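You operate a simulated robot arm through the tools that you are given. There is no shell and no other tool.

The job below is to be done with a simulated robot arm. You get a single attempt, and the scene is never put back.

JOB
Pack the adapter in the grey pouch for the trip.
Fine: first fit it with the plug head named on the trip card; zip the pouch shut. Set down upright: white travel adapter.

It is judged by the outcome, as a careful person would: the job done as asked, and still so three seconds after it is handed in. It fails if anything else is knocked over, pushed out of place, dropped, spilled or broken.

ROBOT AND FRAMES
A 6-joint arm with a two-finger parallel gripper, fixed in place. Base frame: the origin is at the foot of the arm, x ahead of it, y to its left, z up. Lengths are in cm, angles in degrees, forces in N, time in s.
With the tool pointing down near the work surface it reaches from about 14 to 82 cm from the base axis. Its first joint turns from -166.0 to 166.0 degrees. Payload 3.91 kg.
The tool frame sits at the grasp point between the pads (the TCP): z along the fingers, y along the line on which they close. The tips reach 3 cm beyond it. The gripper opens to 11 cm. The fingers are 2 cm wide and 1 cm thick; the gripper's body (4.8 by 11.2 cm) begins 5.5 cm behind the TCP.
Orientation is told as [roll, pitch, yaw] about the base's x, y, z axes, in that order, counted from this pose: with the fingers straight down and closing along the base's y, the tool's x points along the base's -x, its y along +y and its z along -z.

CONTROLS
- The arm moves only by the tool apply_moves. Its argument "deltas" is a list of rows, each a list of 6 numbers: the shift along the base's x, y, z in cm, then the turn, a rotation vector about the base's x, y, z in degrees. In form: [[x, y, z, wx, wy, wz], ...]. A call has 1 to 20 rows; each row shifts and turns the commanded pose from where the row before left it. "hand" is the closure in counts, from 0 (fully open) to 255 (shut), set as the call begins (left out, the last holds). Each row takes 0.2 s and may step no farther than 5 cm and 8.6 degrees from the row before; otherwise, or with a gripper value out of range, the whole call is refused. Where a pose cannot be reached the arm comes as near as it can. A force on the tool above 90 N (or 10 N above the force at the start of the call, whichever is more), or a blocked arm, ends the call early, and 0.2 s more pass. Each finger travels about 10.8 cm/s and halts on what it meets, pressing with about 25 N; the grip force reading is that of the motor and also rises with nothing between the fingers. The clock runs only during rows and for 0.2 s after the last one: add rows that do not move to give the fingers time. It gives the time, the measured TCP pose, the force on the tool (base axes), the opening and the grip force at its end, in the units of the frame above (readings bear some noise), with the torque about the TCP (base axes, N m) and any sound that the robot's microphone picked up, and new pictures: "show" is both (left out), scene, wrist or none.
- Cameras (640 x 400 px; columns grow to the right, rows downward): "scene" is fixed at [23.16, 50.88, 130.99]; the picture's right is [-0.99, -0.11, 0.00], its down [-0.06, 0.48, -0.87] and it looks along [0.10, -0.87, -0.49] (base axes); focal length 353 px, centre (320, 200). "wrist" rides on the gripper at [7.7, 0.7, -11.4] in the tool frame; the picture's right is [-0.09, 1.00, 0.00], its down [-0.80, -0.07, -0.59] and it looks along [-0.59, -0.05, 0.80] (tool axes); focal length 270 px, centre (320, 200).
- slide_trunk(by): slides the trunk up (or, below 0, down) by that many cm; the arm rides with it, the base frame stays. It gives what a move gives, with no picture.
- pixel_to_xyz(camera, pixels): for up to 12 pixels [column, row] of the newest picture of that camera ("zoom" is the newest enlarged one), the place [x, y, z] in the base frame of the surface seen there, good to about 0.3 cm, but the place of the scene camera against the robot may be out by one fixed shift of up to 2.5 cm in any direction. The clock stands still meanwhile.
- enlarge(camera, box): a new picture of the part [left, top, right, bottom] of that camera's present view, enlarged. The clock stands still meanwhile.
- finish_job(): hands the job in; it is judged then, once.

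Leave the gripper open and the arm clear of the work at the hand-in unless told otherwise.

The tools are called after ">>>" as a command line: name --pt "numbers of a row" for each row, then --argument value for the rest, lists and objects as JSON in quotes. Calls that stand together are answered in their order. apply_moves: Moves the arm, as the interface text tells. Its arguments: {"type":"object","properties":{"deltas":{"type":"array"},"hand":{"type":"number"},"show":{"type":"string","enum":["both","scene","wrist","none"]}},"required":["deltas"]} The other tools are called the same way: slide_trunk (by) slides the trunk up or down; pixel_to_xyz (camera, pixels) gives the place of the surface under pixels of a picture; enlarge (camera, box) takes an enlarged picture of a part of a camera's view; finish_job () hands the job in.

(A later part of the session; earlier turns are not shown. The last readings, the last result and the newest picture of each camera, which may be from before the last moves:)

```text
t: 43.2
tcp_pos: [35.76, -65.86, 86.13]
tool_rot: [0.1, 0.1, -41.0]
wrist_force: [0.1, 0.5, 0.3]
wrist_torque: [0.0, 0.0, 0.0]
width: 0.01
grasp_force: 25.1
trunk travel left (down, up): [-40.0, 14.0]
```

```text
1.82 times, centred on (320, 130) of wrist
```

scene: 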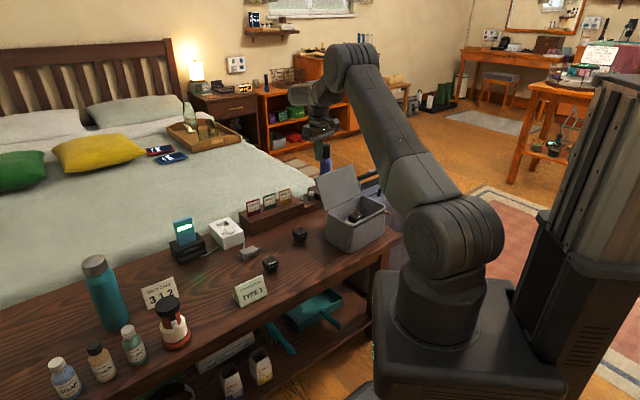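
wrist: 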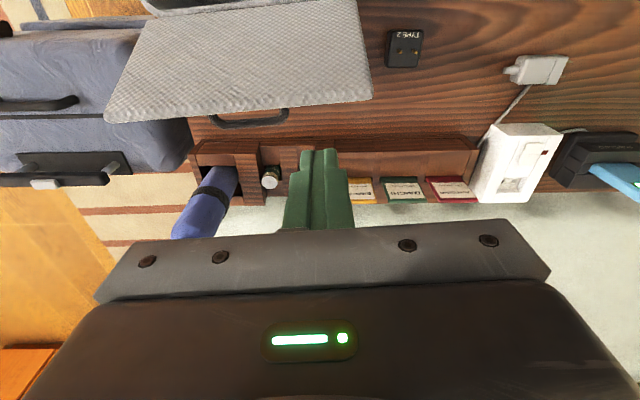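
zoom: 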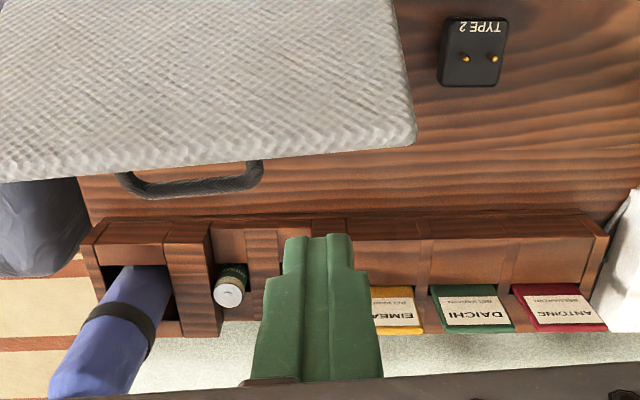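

Clear of the handle. Lowering behind the lid to TCP z≈78 (tips at ~75).

>>> apply_moves --pt "0 0 -3 0 0 0" --pt "0 0 -3 0 0 0" --pt "0 0 -2 0 0 0" --pt "0 0 0 0 0 0"

>>> enlarge --camera "scene" --box '[270, 110, 400, 210]'

```text
t: 44.2
tcp_pos: [35.81, -65.73, 78.17]
tool_rot: [0.0, 0.0, -40.9]
wrist_force: [0.7, -0.5, 0.1]
wrist_torque: [0.0, -0.01, 0.02]
width: 0.01
grasp_force: 24.7
trunk travel left (down, up): [-40.0, 14.0]
```

scene: 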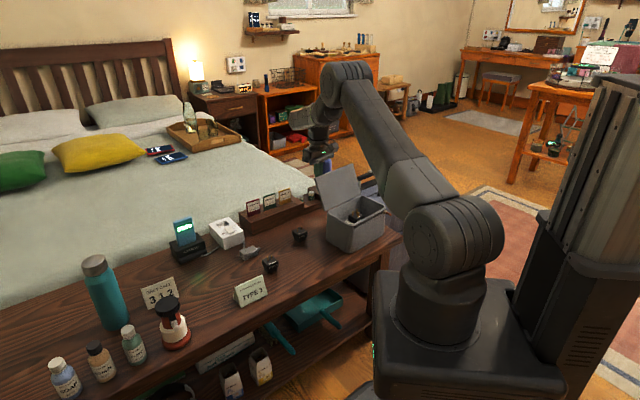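
wrist: 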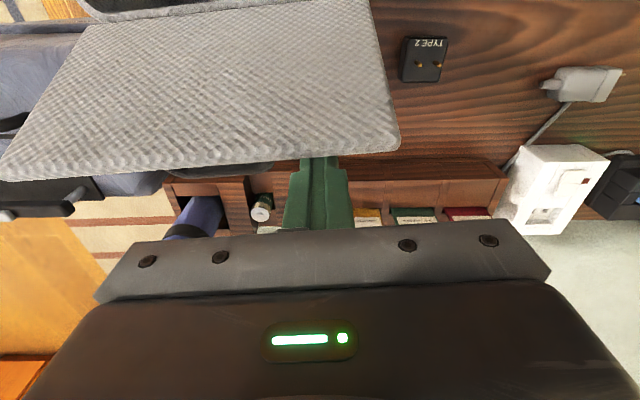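

```text
4.00 times, centred on (335, 160) of scene
```

zoom: 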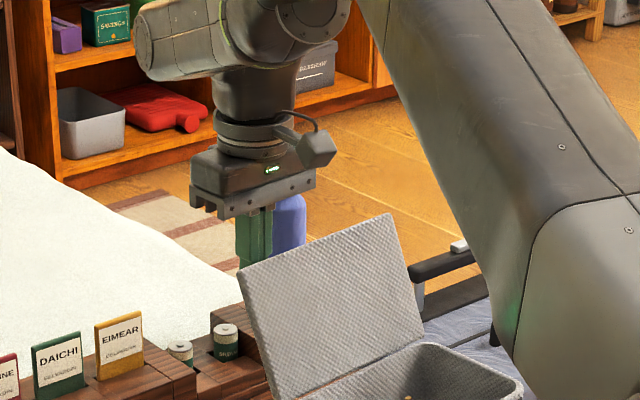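

Fingers are behind the lid. Now push toward the pouch front, following the lid's arc for the first 20°, watching the force and that the pouch doesn't shift.

>>> apply_moves --pt "-0.82 0.7 0 0 0 0" --pt "-0.82 0.7 -0.1 0 0 0" --pt "-0.57 0.5 0.35 0 0 0" --pt "-0.57 0.5 0.35 0 0 0" --pt "-0.6 0.52 0.21 0 0 0" --pt "-0.6 0.52 0.21 0 0 0"

>>> enlarge --camera "scene" --box '[280, 130, 410, 255]'

```text
t: 45.6
tcp_pos: [31.84, -62.29, 79.37]
tool_rot: [0.0, 0.1, -40.9]
wrist_force: [-0.1, 0.1, -0.7]
wrist_torque: [-0.03, 0.0, 0.03]
width: 0.0
grasp_force: 24.9
trunk travel left (down, up): [-40.0, 14.0]
```

scene: 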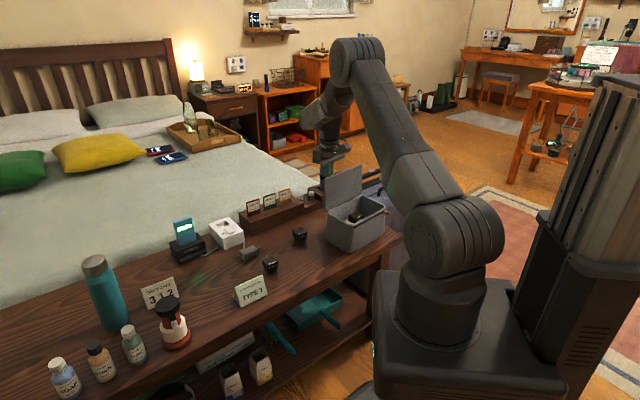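
wrist: 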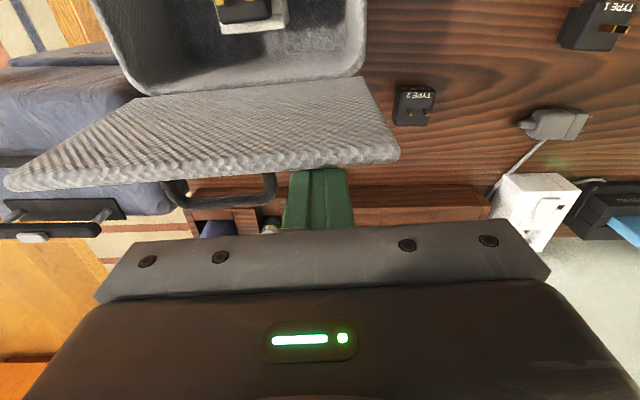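

```text
3.20 times, centred on (345, 192) of scene
```

zoom: 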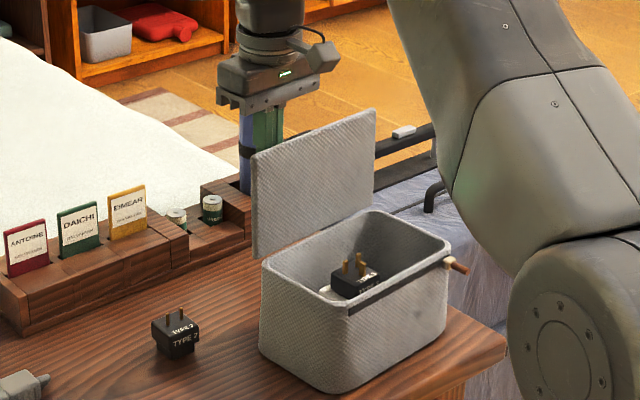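

The lid is now about vertical, pouch unmoved, force tiny. Continue past vertical following the arc.

>>> apply_moves --pt "-0.63 0.54 0.07 0 0 0" --pt "-0.63 0.54 0.07 0 0 0" --pt "-0.63 0.54 -0.07 0 0 0" --pt "-0.63 0.54 -0.07 0 0 0" --pt "-0.6 0.52 -0.22 0 0 0" --pt "-0.6 0.52 -0.22 0 0 0"

>>> enlarge --camera "scene" --box '[280, 130, 410, 255]'

```text
t: 47.0
tcp_pos: [28.09, -59.26, 78.98]
tool_rot: [0.0, 0.0, -41.0]
wrist_force: [-0.4, -0.1, 0.0]
wrist_torque: [0.0, 0.02, 0.02]
width: 0.01
grasp_force: 24.6
trunk travel left (down, up): [-40.0, 14.0]
```

scene: 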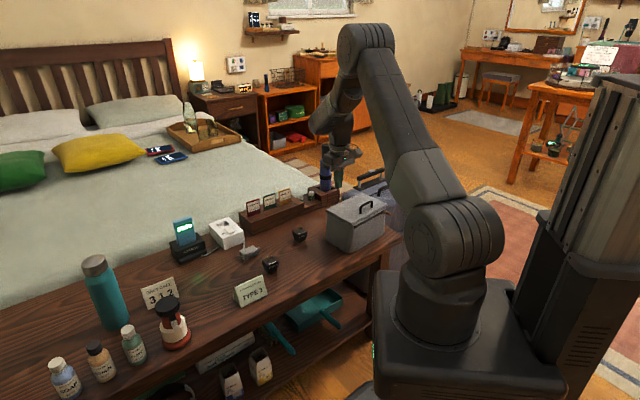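
wrist: 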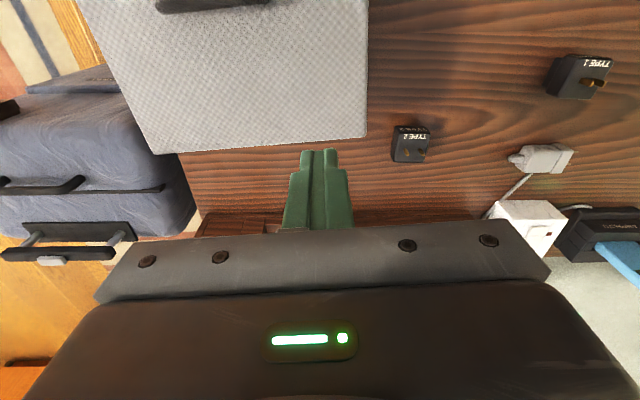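

```text
3.20 times, centred on (345, 192) of scene
```

zoom: 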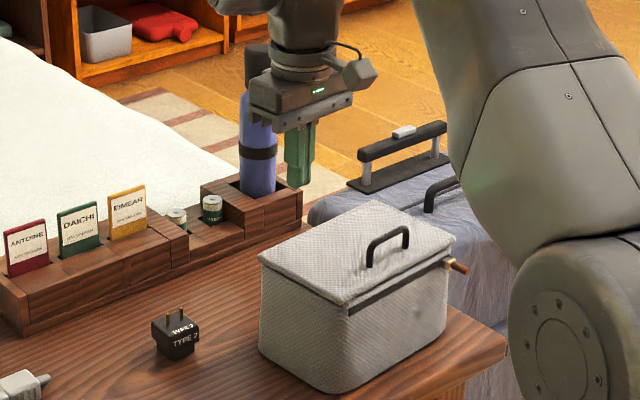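

The lid swung shut by itself past vertical. Now to the zip: I'll rise, go above the slider's rod near (9.4,-60.7) with the hand opened to ~4 cm, and look.

>>> apply_moves --pt "0 0 3 0 0 0" --pt "-3.73 -0.3 1 0 0 0" --pt "-3.73 -0.3 0 0 0 0" --pt "-3.73 -0.3 0 0 0 0" --pt "-3.73 -0.3 0 0 0 0" --pt "-3.74 -0.28 0 0 0 0" --pt "0 0 -3 0 0 0" --pt "0 0 0 0 0 0" --hand 162

>>> enlarge --camera "wrist" --box '[200, 60, 460, 230]'

>>> enlarge --camera "scene" --box '[310, 180, 410, 255]'

```text
t: 48.8
tcp_pos: [9.36, -60.53, 79.71]
tool_rot: [0.1, 0.0, -40.9]
wrist_force: [0.4, 0.1, 0.0]
wrist_torque: [0.01, 0.01, 0.01]
width: 3.99
grasp_force: 0.0
trunk travel left (down, up): [-40.0, 14.0]
```

scene: 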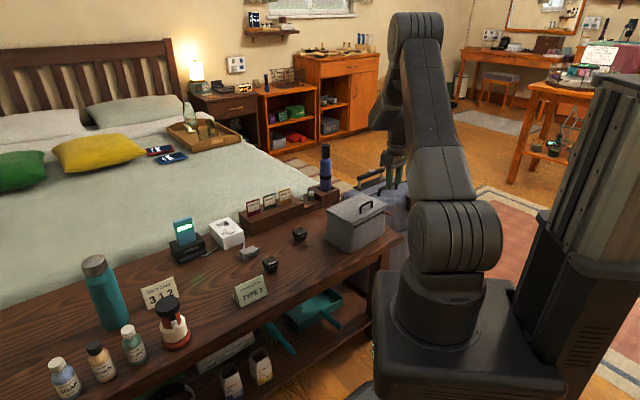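
wrist: 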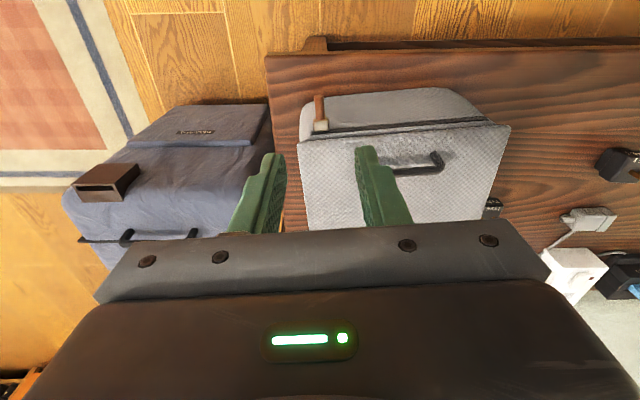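

```text
2.35 times, centred on (330, 145) of wrist
```

zoom: 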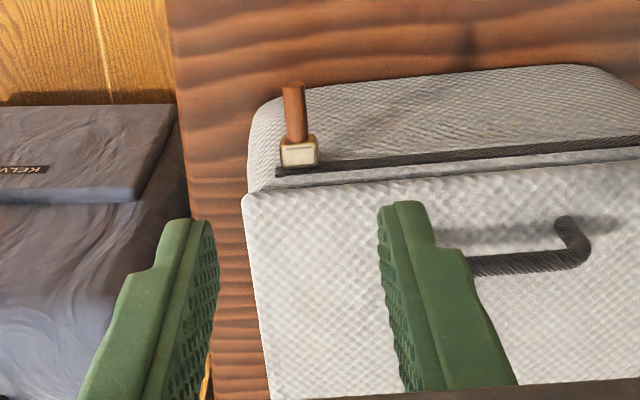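

```text
5.33 times, centred on (360, 218) of scene
```

zoom: 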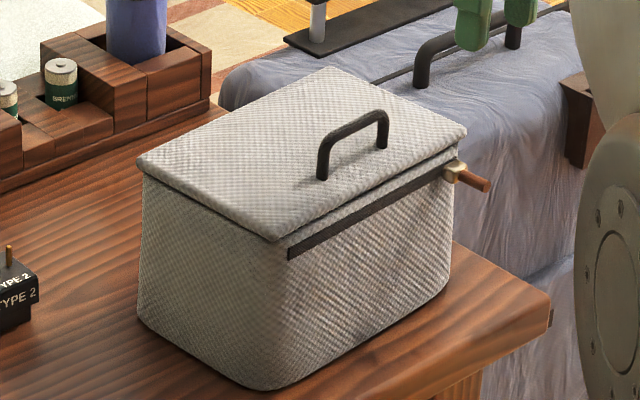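

The lid lies closed. Now I'll measure the slider, rod and the whole track from this wrist view.

>>> enlarge --camera "wrist" --box '[290, 80, 370, 145]'

>>> pixel_to_xyz --camera "zoom" --pixels '[[237, 135], [240, 170], [245, 210], [250, 245], [230, 250], [270, 250], [255, 270], [220, 285], [400, 260]]'

>>> pixel_to_xyz --camera "wrist" --pixels '[[485, 121], [308, 132], [400, 127], [300, 143], [505, 128], [400, 140], [440, 155], [435, 168]]'

```text
6.15 times, centred on (330, 112) of wrist
```

zoom: 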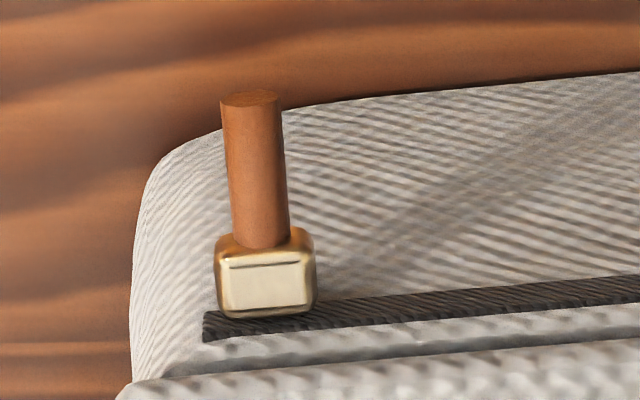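

```text
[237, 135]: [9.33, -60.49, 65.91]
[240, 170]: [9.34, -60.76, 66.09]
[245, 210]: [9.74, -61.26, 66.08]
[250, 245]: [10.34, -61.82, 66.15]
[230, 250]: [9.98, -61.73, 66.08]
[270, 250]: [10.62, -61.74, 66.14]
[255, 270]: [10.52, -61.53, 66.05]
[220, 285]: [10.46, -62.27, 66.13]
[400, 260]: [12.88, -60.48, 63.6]
```

```text
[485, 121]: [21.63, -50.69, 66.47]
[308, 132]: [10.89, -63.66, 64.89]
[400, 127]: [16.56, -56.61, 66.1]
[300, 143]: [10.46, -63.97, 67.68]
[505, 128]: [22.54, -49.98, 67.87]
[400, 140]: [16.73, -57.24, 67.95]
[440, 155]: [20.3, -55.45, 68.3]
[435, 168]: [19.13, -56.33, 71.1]
```

The rod is centred between the fingers (col ≈319), its axis at z≈65.8. Lowering so the pads straddle it (TCP z≈66.4).

>>> apply_moves --pt "0.03 -0.1 -4 0 0 0" --pt "0 0 -4 0 0 0" --pt "0 0 -3 0 0 0" --pt "0 0 -1.5 0 0 0" --pt "0 0 -0.8 0 0 0" --pt "0 0 0 0 0 0"

>>> enlarge --camera "wrist" --box '[200, 100, 440, 240]'

>>> enlarge --camera "scene" --box '[340, 170, 430, 240]'

```text
t: 50.2
tcp_pos: [9.32, -60.66, 66.49]
tool_rot: [0.0, -0.1, -40.8]
wrist_force: [-0.4, 0.4, 0.5]
wrist_torque: [0.03, 0.02, 0.01]
width: 4.03
grasp_force: 0.1
trunk travel left (down, up): [-40.0, 14.0]
```

scene: 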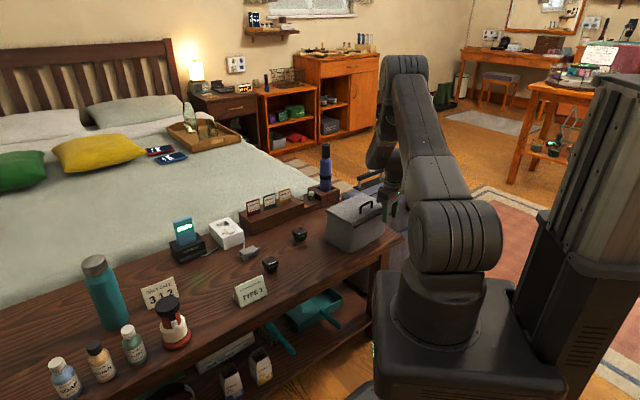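
wrist: 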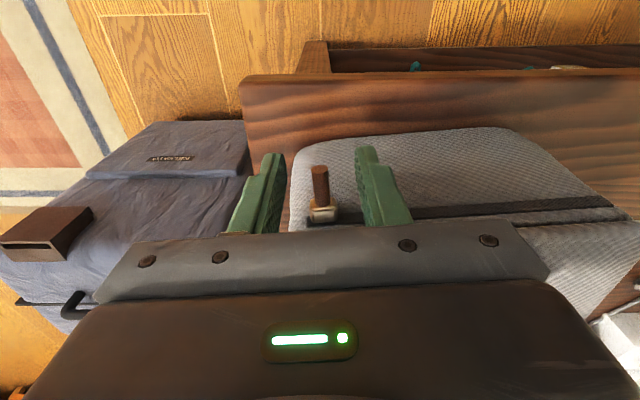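

```text
2.67 times, centred on (320, 170) of wrist
```

zoom: 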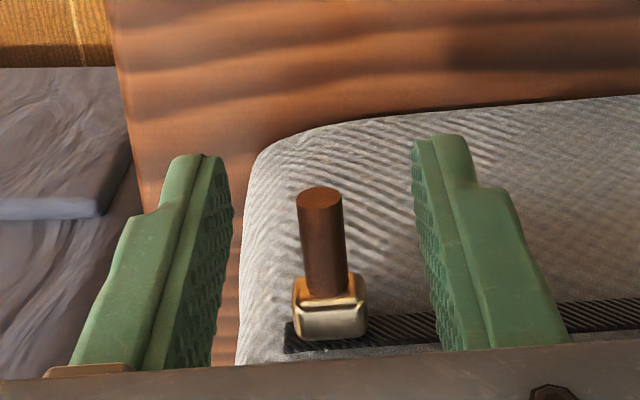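

```text
5.71 times, centred on (385, 205) of scene
```

zoom: 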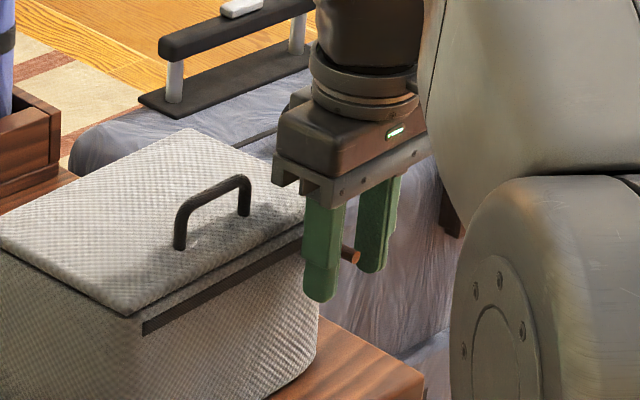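

The rod is between the pads. Closing on it.

>>> apply_moves --pt "0 0 0 0 0 0" --pt "0 0 0 0 0 0" --pt "0 0 0 0 0 0" --hand 255 --show "wrist"

```text
t: 51.0
tcp_pos: [9.38, -60.6, 66.36]
tool_rot: [-0.1, -0.1, -40.8]
wrist_force: [-0.2, -0.4, -0.9]
wrist_torque: [-0.04, -0.06, 0.0]
width: 0.75
grasp_force: 24.8
trunk travel left (down, up): [-40.0, 14.0]
```

wrist: 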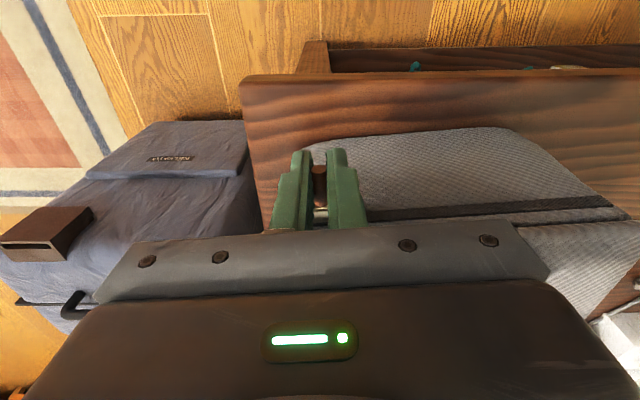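

Rod gripped (0.75 cm). Pull 1 cm along the track (direction 49°) as a first test.

>>> apply_moves --pt "0.327 0.378 0 0 0 0" --pt "0.327 0.378 0 0 0 0" --pt "0 0 0 0 0 0"

>>> enlarge --camera "wrist" --box '[200, 100, 440, 240]'

>>> enlarge --camera "scene" --box '[310, 170, 430, 255]'

```text
t: 51.8
tcp_pos: [10.05, -59.87, 66.46]
tool_rot: [0.0, 0.1, -40.9]
wrist_force: [-0.7, 1.1, -0.8]
wrist_torque: [0.16, 0.18, 0.09]
width: 0.75
grasp_force: 25.0
trunk travel left (down, up): [-40.0, 14.0]
```

scene: 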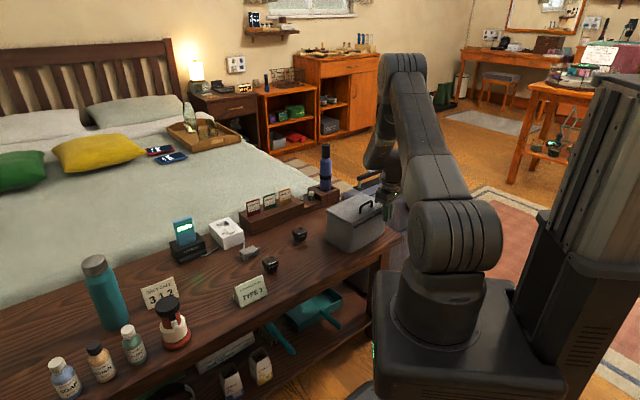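
wrist: 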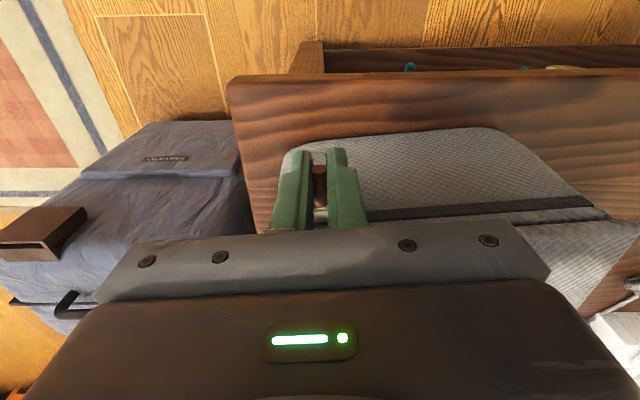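

```text
2.67 times, centred on (320, 170) of wrist
```

zoom: 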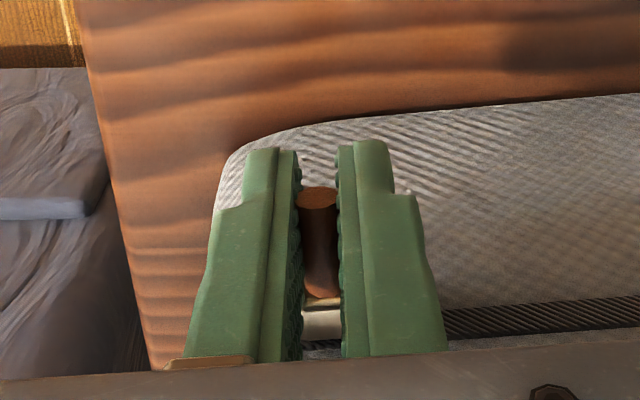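

```text
4.71 times, centred on (370, 212) of scene
```

zoom: 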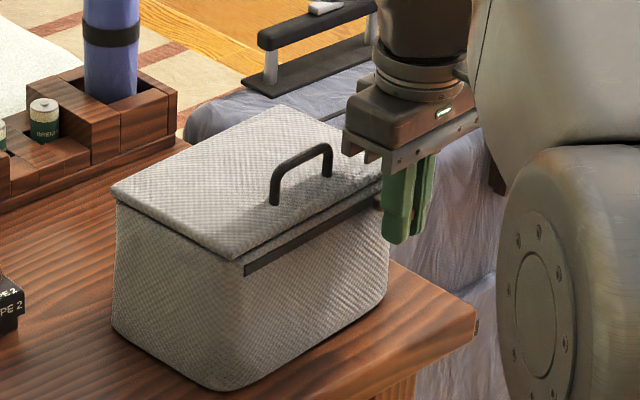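

The slider moves along the track and the pouch stays put, with little resistance. Continue about 6.4 cm.

>>> apply_moves --pt "0.524 0.605 0 0 0 0" --pt "0.524 0.605 0 0 0 0" --pt "0.524 0.605 0 0 0 0" --pt "0.524 0.605 0 0 0 0" --pt "0.524 0.605 0 0 0 0" --pt "0.524 0.605 0 0 0 0" --pt "0.524 0.605 0 0 0 0" --pt "0.524 0.605 0 0 0 0"

>>> enlarge --camera "wrist" --box '[200, 100, 440, 240]'

>>> enlarge --camera "scene" --box '[310, 170, 430, 255]'

```text
t: 53.6
tcp_pos: [14.39, -55.17, 66.55]
tool_rot: [-0.1, 0.0, -40.9]
wrist_force: [-0.3, 0.7, -2.0]
wrist_torque: [0.32, 0.32, -0.04]
width: 0.74
grasp_force: 25.1
trunk travel left (down, up): [-40.0, 14.0]
```

scene: 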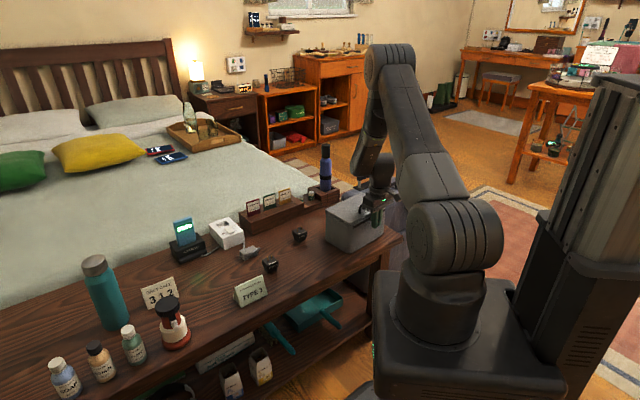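
wrist: 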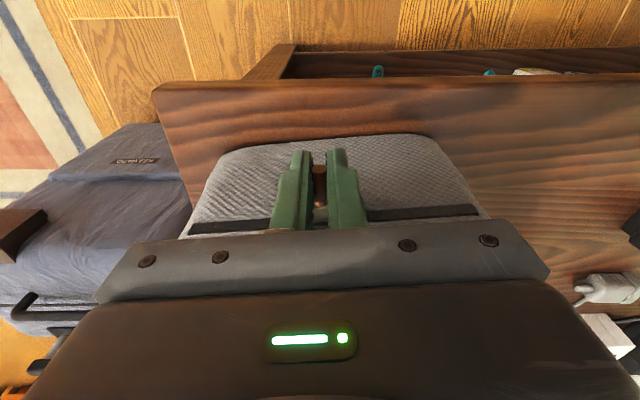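

```text
2.67 times, centred on (320, 170) of wrist
```

zoom: 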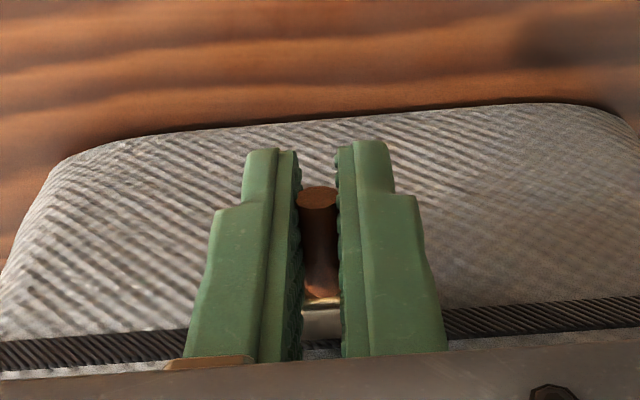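

```text
4.71 times, centred on (370, 212) of scene
```

zoom: 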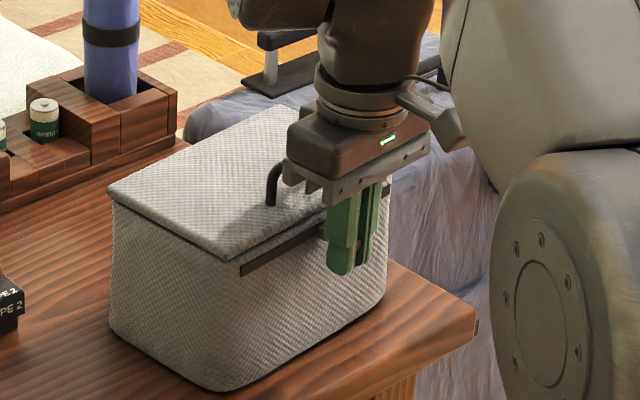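

Working: halfway along, lid staying shut; the pouch has shifted by no more than ~0.2 cm. Continue another ~6.4 cm.

>>> apply_moves --pt "0.524 0.605 0 0 0 0" --pt "0.524 0.605 0 0 0 0" --pt "0.524 0.605 0 0 0 0" --pt "0.524 0.605 0 0 0 0" --pt "0.524 0.605 0 0 0 0" --pt "0.524 0.605 0 0 0 0" --pt "0.524 0.605 0 0 0 0" --pt "0.524 0.605 0 0 0 0"

>>> enlarge --camera "wrist" --box '[200, 100, 440, 240]'

>>> enlarge --camera "scene" --box '[310, 170, 430, 255]'

```text
t: 55.4
tcp_pos: [18.37, -50.25, 66.65]
tool_rot: [0.1, 0.0, -40.9]
wrist_force: [0.0, 0.1, -1.1]
wrist_torque: [0.32, 0.38, -0.02]
width: 0.73
grasp_force: 24.5
trunk travel left (down, up): [-40.0, 14.0]
```

scene: 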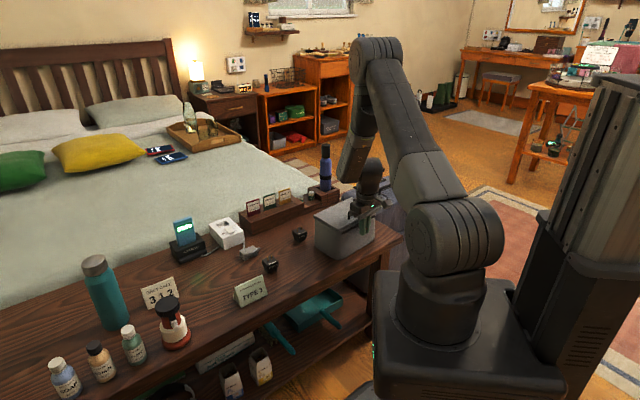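
wrist: 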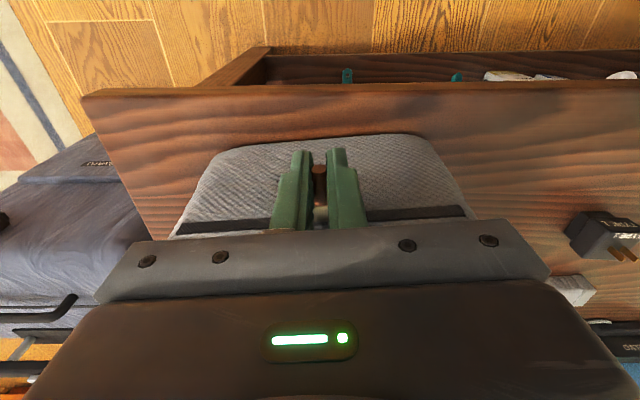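

```text
2.67 times, centred on (320, 170) of wrist
```

zoom: 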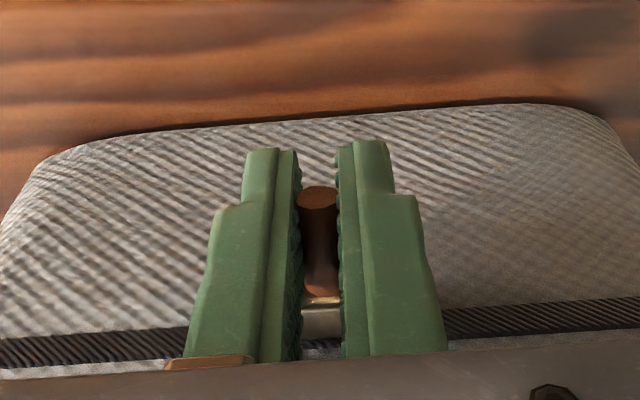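

```text
4.71 times, centred on (370, 212) of scene
```

zoom: 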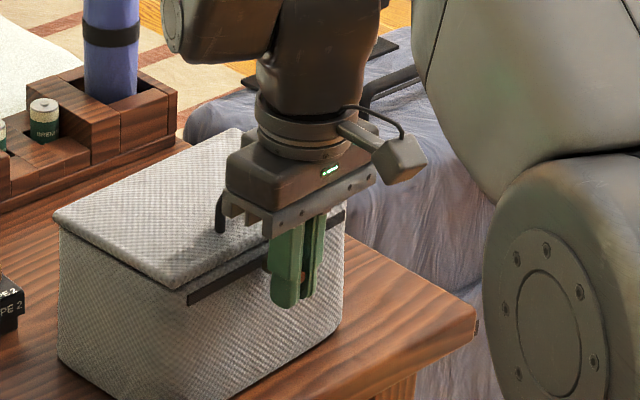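

This time the slider stayed at mid-track and the whole pouch slid along about 6 cm (slider still in the same place relative to the pouch). I must stop and understand; nothing else seems touched. Reading the force a few times at rest and looking closely around the slider and handle.

>>> apply_moves --pt "0 0 0 0 0 0" --pt "0 0 0 0 0 0" --show "none"

>>> apply_moves --pt "0 0 0 0 0 0" --show "both"

>>> enlarge --camera "scene" --box '[335, 185, 395, 240]'

>>> enlarge --camera "scene" --box '[270, 190, 400, 265]'

```text
t: 56.0
tcp_pos: [18.43, -50.3, 66.62]
tool_rot: [0.0, 0.0, -41.0]
wrist_force: [-0.4, -0.2, 0.0]
wrist_torque: [0.13, 0.18, -0.02]
width: 0.75
grasp_force: 24.7
trunk travel left (down, up): [-40.0, 14.0]
```

```text
t: 56.4
tcp_pos: [18.33, -50.31, 66.71]
tool_rot: [-0.1, 0.0, -40.8]
wrist_force: [0.4, -0.2, -0.6]
wrist_torque: [0.08, 0.06, -0.01]
width: 0.78
grasp_force: 25.1
trunk travel left (down, up): [-40.0, 14.0]
```

scene: 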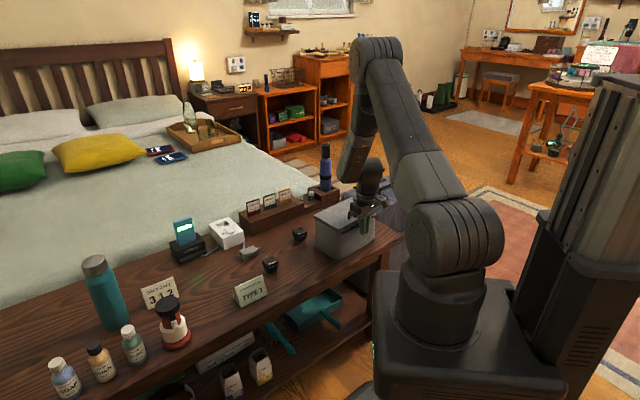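
wrist: 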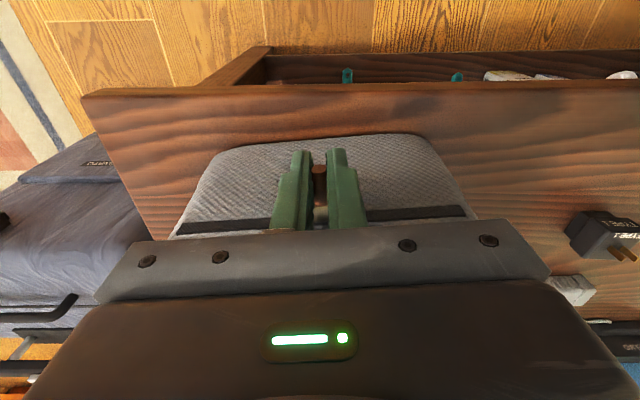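

```text
7.27 times, centred on (365, 212) of scene
```

zoom: 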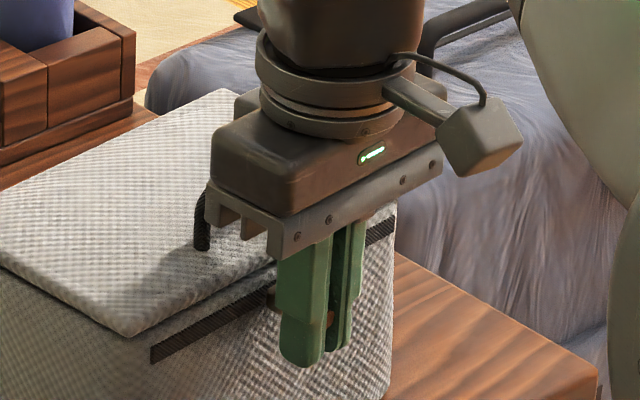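

```text
4.92 times, centred on (335, 228) of scene
```

zoom: 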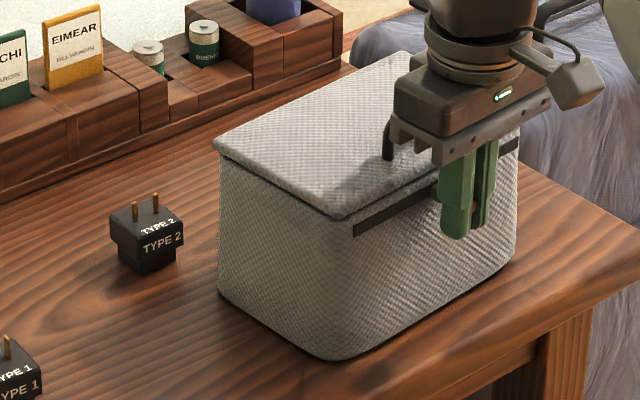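

The torque has relaxed to near zero at rest. The slider sits at mid-track. I want to know if the lid is fully flat (perhaps holding the zip back) and how near the handle is to the gripper. Measuring lid surface points in this zoomed scene picture.

>>> pixel_to_xyz --camera "zoom" --pixels '[[222, 146], [338, 212], [300, 105], [395, 60], [300, 170], [385, 130], [387, 155], [345, 217], [355, 230], [225, 160], [440, 190], [515, 145]]'

>>> enlarge --camera "scene" --box '[310, 205, 350, 235]'

>>> enlarge --camera "scene" --box '[330, 215, 370, 245]'

```text
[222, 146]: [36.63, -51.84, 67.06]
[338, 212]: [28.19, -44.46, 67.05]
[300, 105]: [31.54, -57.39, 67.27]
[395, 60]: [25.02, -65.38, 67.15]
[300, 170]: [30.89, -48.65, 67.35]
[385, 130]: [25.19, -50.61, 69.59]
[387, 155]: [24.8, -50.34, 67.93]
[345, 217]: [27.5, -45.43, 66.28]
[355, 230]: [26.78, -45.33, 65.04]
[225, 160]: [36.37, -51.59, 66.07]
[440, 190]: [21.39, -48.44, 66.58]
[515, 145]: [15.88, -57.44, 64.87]
```

```text
13.33 times, centred on (330, 220) of scene
```

zoom: 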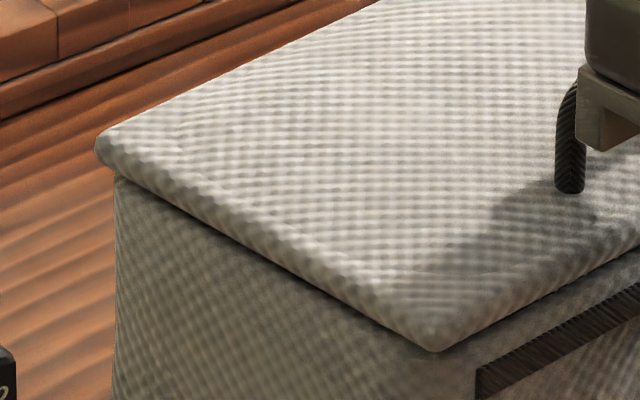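

```text
13.33 times, centred on (350, 230) of scene
```

zoom: 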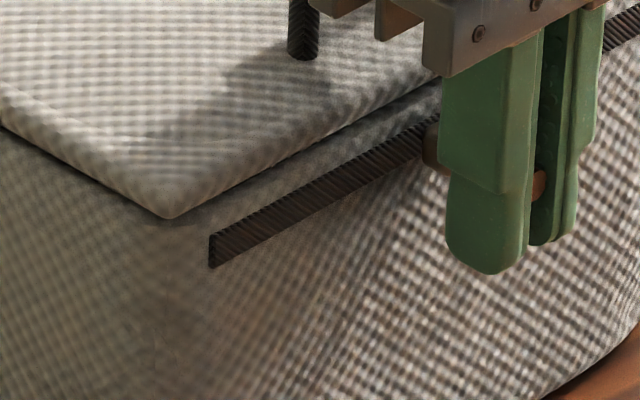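

The lid is level and closed, and the handle is ~2 cm behind the gripper body, so neither blocks. I'll test by easing back 0.8 cm slowly to see whether the slider moves on its track or the pouch comes along.

>>> apply_moves --pt "-0.131 -0.151 0 0 0 0" --pt "-0.131 -0.151 0 0 0 0" --pt "-0.131 -0.151 0 0 0 0" --pt "-0.131 -0.151 0 0 0 0"

>>> enlarge --camera "wrist" --box '[150, 100, 490, 240]'

>>> enlarge --camera "scene" --box '[270, 190, 400, 265]'

```text
t: 57.4
tcp_pos: [17.92, -50.99, 66.53]
tool_rot: [0.0, 0.1, -41.0]
wrist_force: [-0.7, 1.3, 0.7]
wrist_torque: [0.02, 0.0, 0.06]
width: 0.77
grasp_force: 25.0
trunk travel left (down, up): [-40.0, 14.0]
```

scene: 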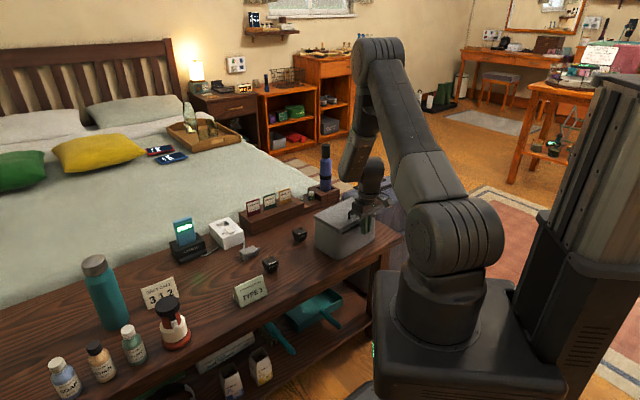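
wrist: 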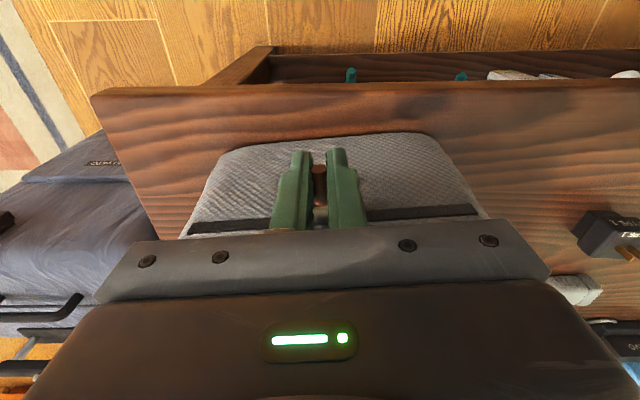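

```text
1.88 times, centred on (320, 170) of wrist
```

zoom: 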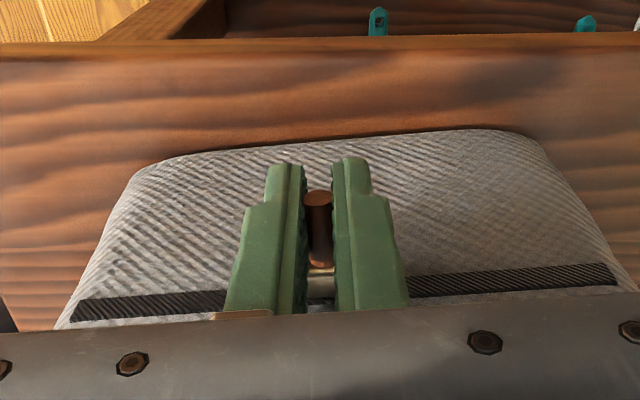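

```text
4.92 times, centred on (335, 228) of scene
```

zoom: 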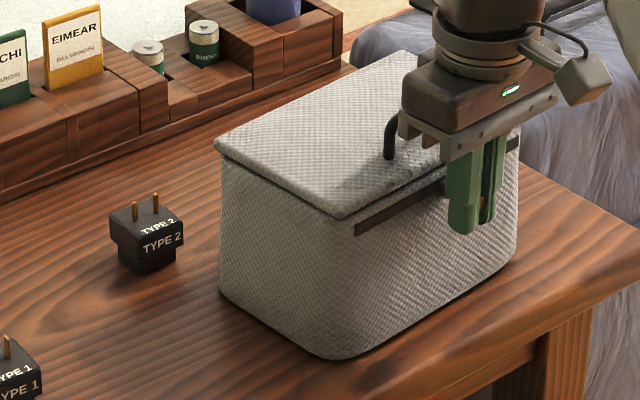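

Useful: the slider moved back freely while the pouch stayed put. The earlier pure twist about the track direction with no net force suggests the fingertips were pressing against the pouch's front face below the zip (dragging it along). Let me measure the face relative to the track.

>>> pixel_to_xyz --camera "wrist" --pixels '[[200, 227], [250, 222], [400, 213], [465, 209], [250, 190], [390, 185], [240, 165], [400, 155], [320, 143], [320, 170], [318, 200], [300, 155]]'

>>> enlarge --camera "wrist" --box '[270, 140, 370, 235]'

```text
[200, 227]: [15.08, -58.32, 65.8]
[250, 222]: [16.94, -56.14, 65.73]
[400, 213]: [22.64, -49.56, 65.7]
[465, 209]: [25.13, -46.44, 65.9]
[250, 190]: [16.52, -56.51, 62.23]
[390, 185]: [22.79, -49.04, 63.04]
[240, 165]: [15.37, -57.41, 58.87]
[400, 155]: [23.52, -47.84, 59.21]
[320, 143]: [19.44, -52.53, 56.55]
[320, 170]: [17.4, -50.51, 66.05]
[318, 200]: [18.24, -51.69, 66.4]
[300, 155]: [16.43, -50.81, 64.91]
```

```text
4.21 times, centred on (320, 188) of wrist
```

zoom: 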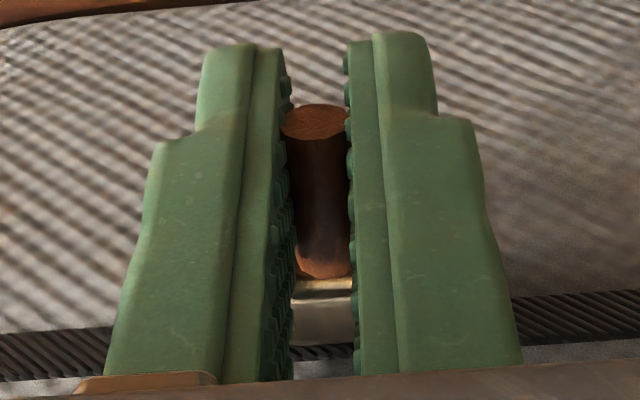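

The face is 1.4 cm clear of the fingers, so that wasn't it. I'll creep forward 1 cm at a slow pace and read the force along the track.

>>> apply_moves --pt "0.131 0.151 0 0 0 0" --pt "0.131 0.151 0 0 0 0" --pt "0.131 0.151 0 0 0 0" --pt "0.131 0.151 0 0 0 0" --pt "0.131 0.151 0 0 0 0" --pt "0.131 0.151 0 0 0 0"

>>> enlarge --camera "wrist" --box '[150, 100, 490, 240]'

>>> enlarge --camera "scene" --box '[270, 190, 400, 265]'

```text
t: 58.8
tcp_pos: [18.84, -49.92, 66.63]
tool_rot: [0.0, -0.1, -40.9]
wrist_force: [-2.5, 2.0, 1.3]
wrist_torque: [-0.15, -0.17, -0.02]
width: 0.77
grasp_force: 25.1
trunk travel left (down, up): [-40.0, 14.0]
```

scene: 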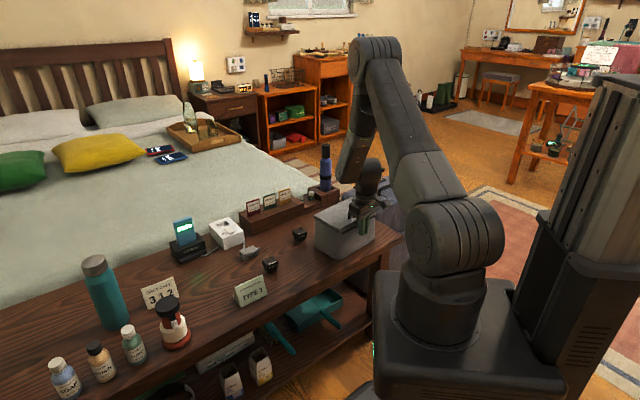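
wrist: 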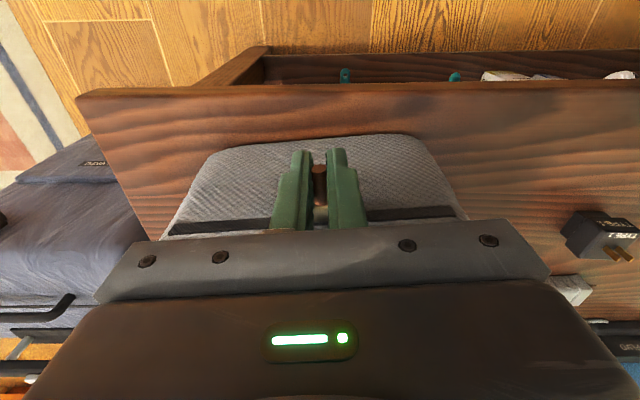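

```text
1.88 times, centred on (320, 170) of wrist
```

zoom: 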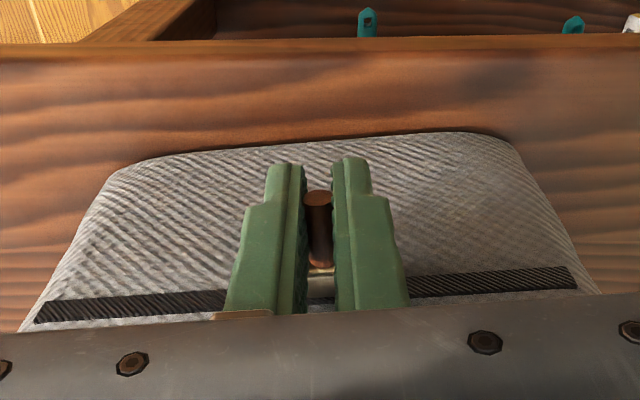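

```text
4.92 times, centred on (335, 228) of scene
```

zoom: 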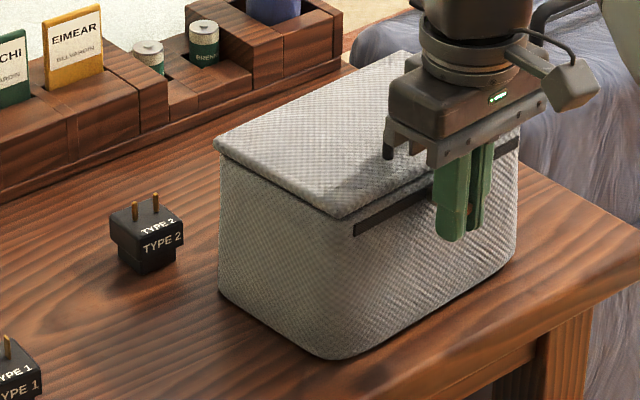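

At slow speed the slider moved on past the sticking point (now ~53% along) and the pouch stayed put — speed was the problem. Continuing slowly (0.25 cm per row), easing slightly outward.

>>> apply_moves --pt "0.155 0.195 0 0 0 0" --pt "0.162 0.19 0 0 0 0" --pt "0.162 0.19 0 0 0 0" --pt "0.162 0.19 0 0 0 0" --pt "0.162 0.19 0 0 0 0" --pt "0.162 0.19 0 0 0 0" --pt "0.162 0.19 0 0 0 0" --pt "0.162 0.19 0 0 0 0"

>>> enlarge --camera "wrist" --box '[150, 100, 490, 240]'

>>> enlarge --camera "scene" --box '[270, 190, 400, 265]'

```text
t: 60.6
tcp_pos: [19.95, -48.44, 66.68]
tool_rot: [-0.1, 0.0, -40.9]
wrist_force: [1.1, -2.1, 0.5]
wrist_torque: [-0.31, -0.36, -0.06]
width: 0.72
grasp_force: 24.6
trunk travel left (down, up): [-40.0, 14.0]
```

scene: 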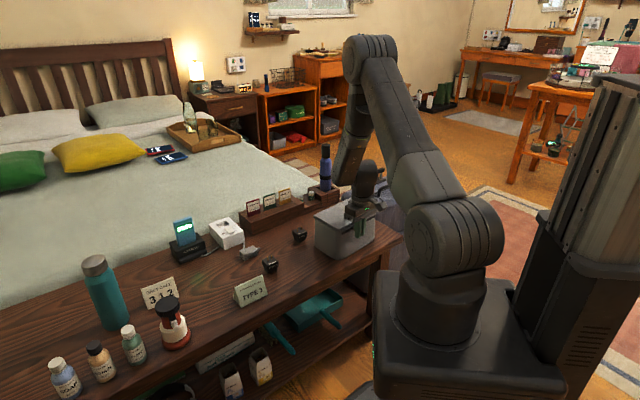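
wrist: 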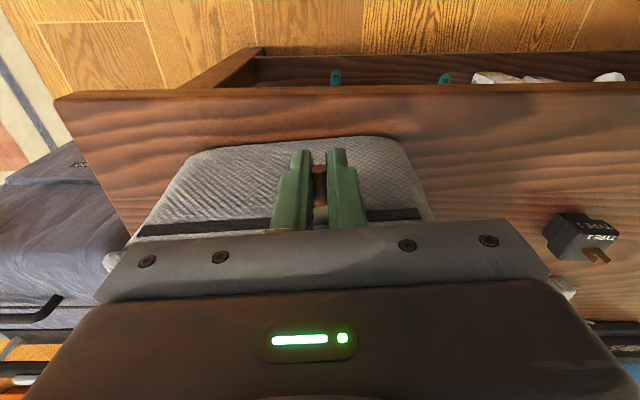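

```text
1.88 times, centred on (320, 170) of wrist
```

zoom: 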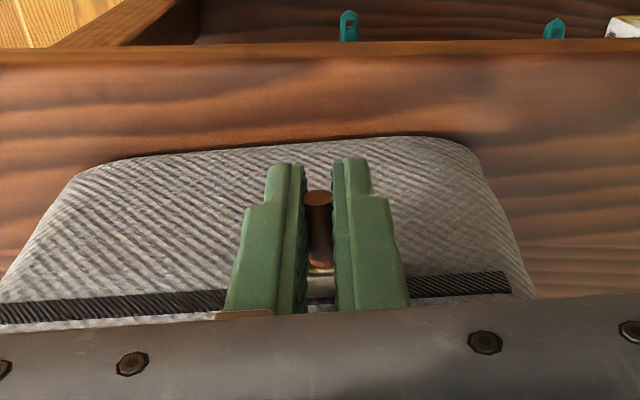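

```text
4.92 times, centred on (335, 228) of scene
```

zoom: 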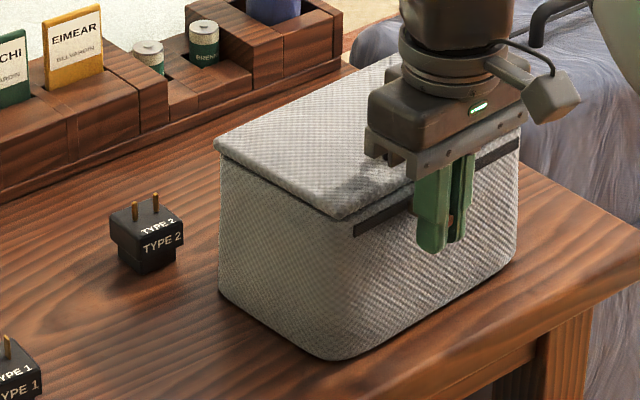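

Moving well (~65% along), pouch still. Continue at the same slow pace.

>>> apply_moves --pt "0 0 0 0 0 0" --pt "0 0 0 0 0 0" --pt "0.16 0.189 0 0 0 0" --pt "0.16 0.189 0 0 0 0" --pt "0.16 0.189 0 0 0 0" --pt "0.16 0.189 0 0 0 0" --pt "0.16 0.189 0 0 0 0" --pt "0.16 0.189 0 0 0 0" --pt "0.16 0.189 0 0 0 0" --pt "0.16 0.189 0 0 0 0" --pt "0.16 0.189 0 0 0 0" --pt "0.16 0.189 0 0 0 0"

>>> enlarge --camera "wrist" --box '[150, 100, 490, 240]'

>>> enlarge --camera "scene" --box '[270, 190, 400, 265]'

```text
t: 63.2
tcp_pos: [21.57, -46.65, 66.64]
tool_rot: [0.1, 0.0, -40.9]
wrist_force: [-1.4, 1.1, 0.2]
wrist_torque: [0.06, 0.11, -0.11]
width: 0.78
grasp_force: 25.0
trunk travel left (down, up): [-40.0, 14.0]
```

scene: 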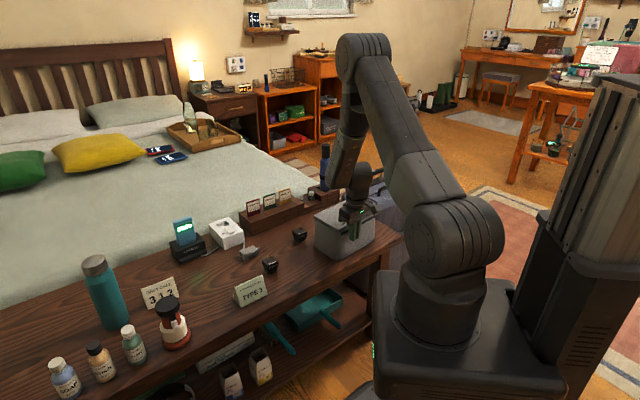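
wrist: 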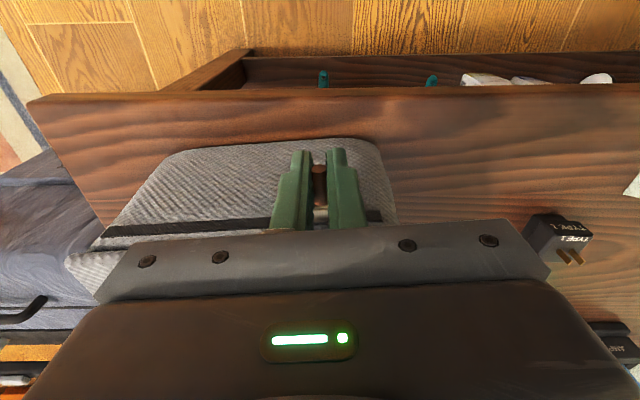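

```text
1.88 times, centred on (320, 170) of wrist
```

zoom: 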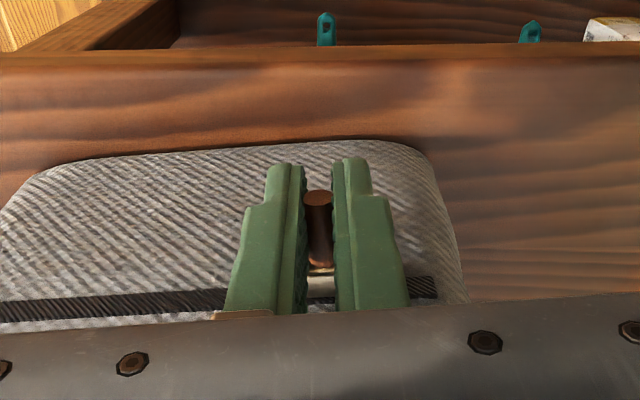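

```text
4.92 times, centred on (335, 228) of scene
```

zoom: 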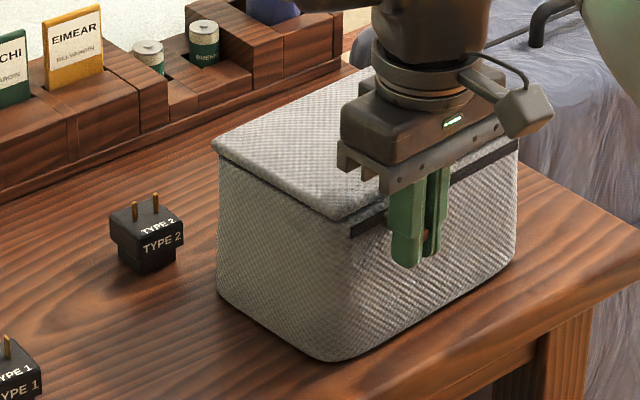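

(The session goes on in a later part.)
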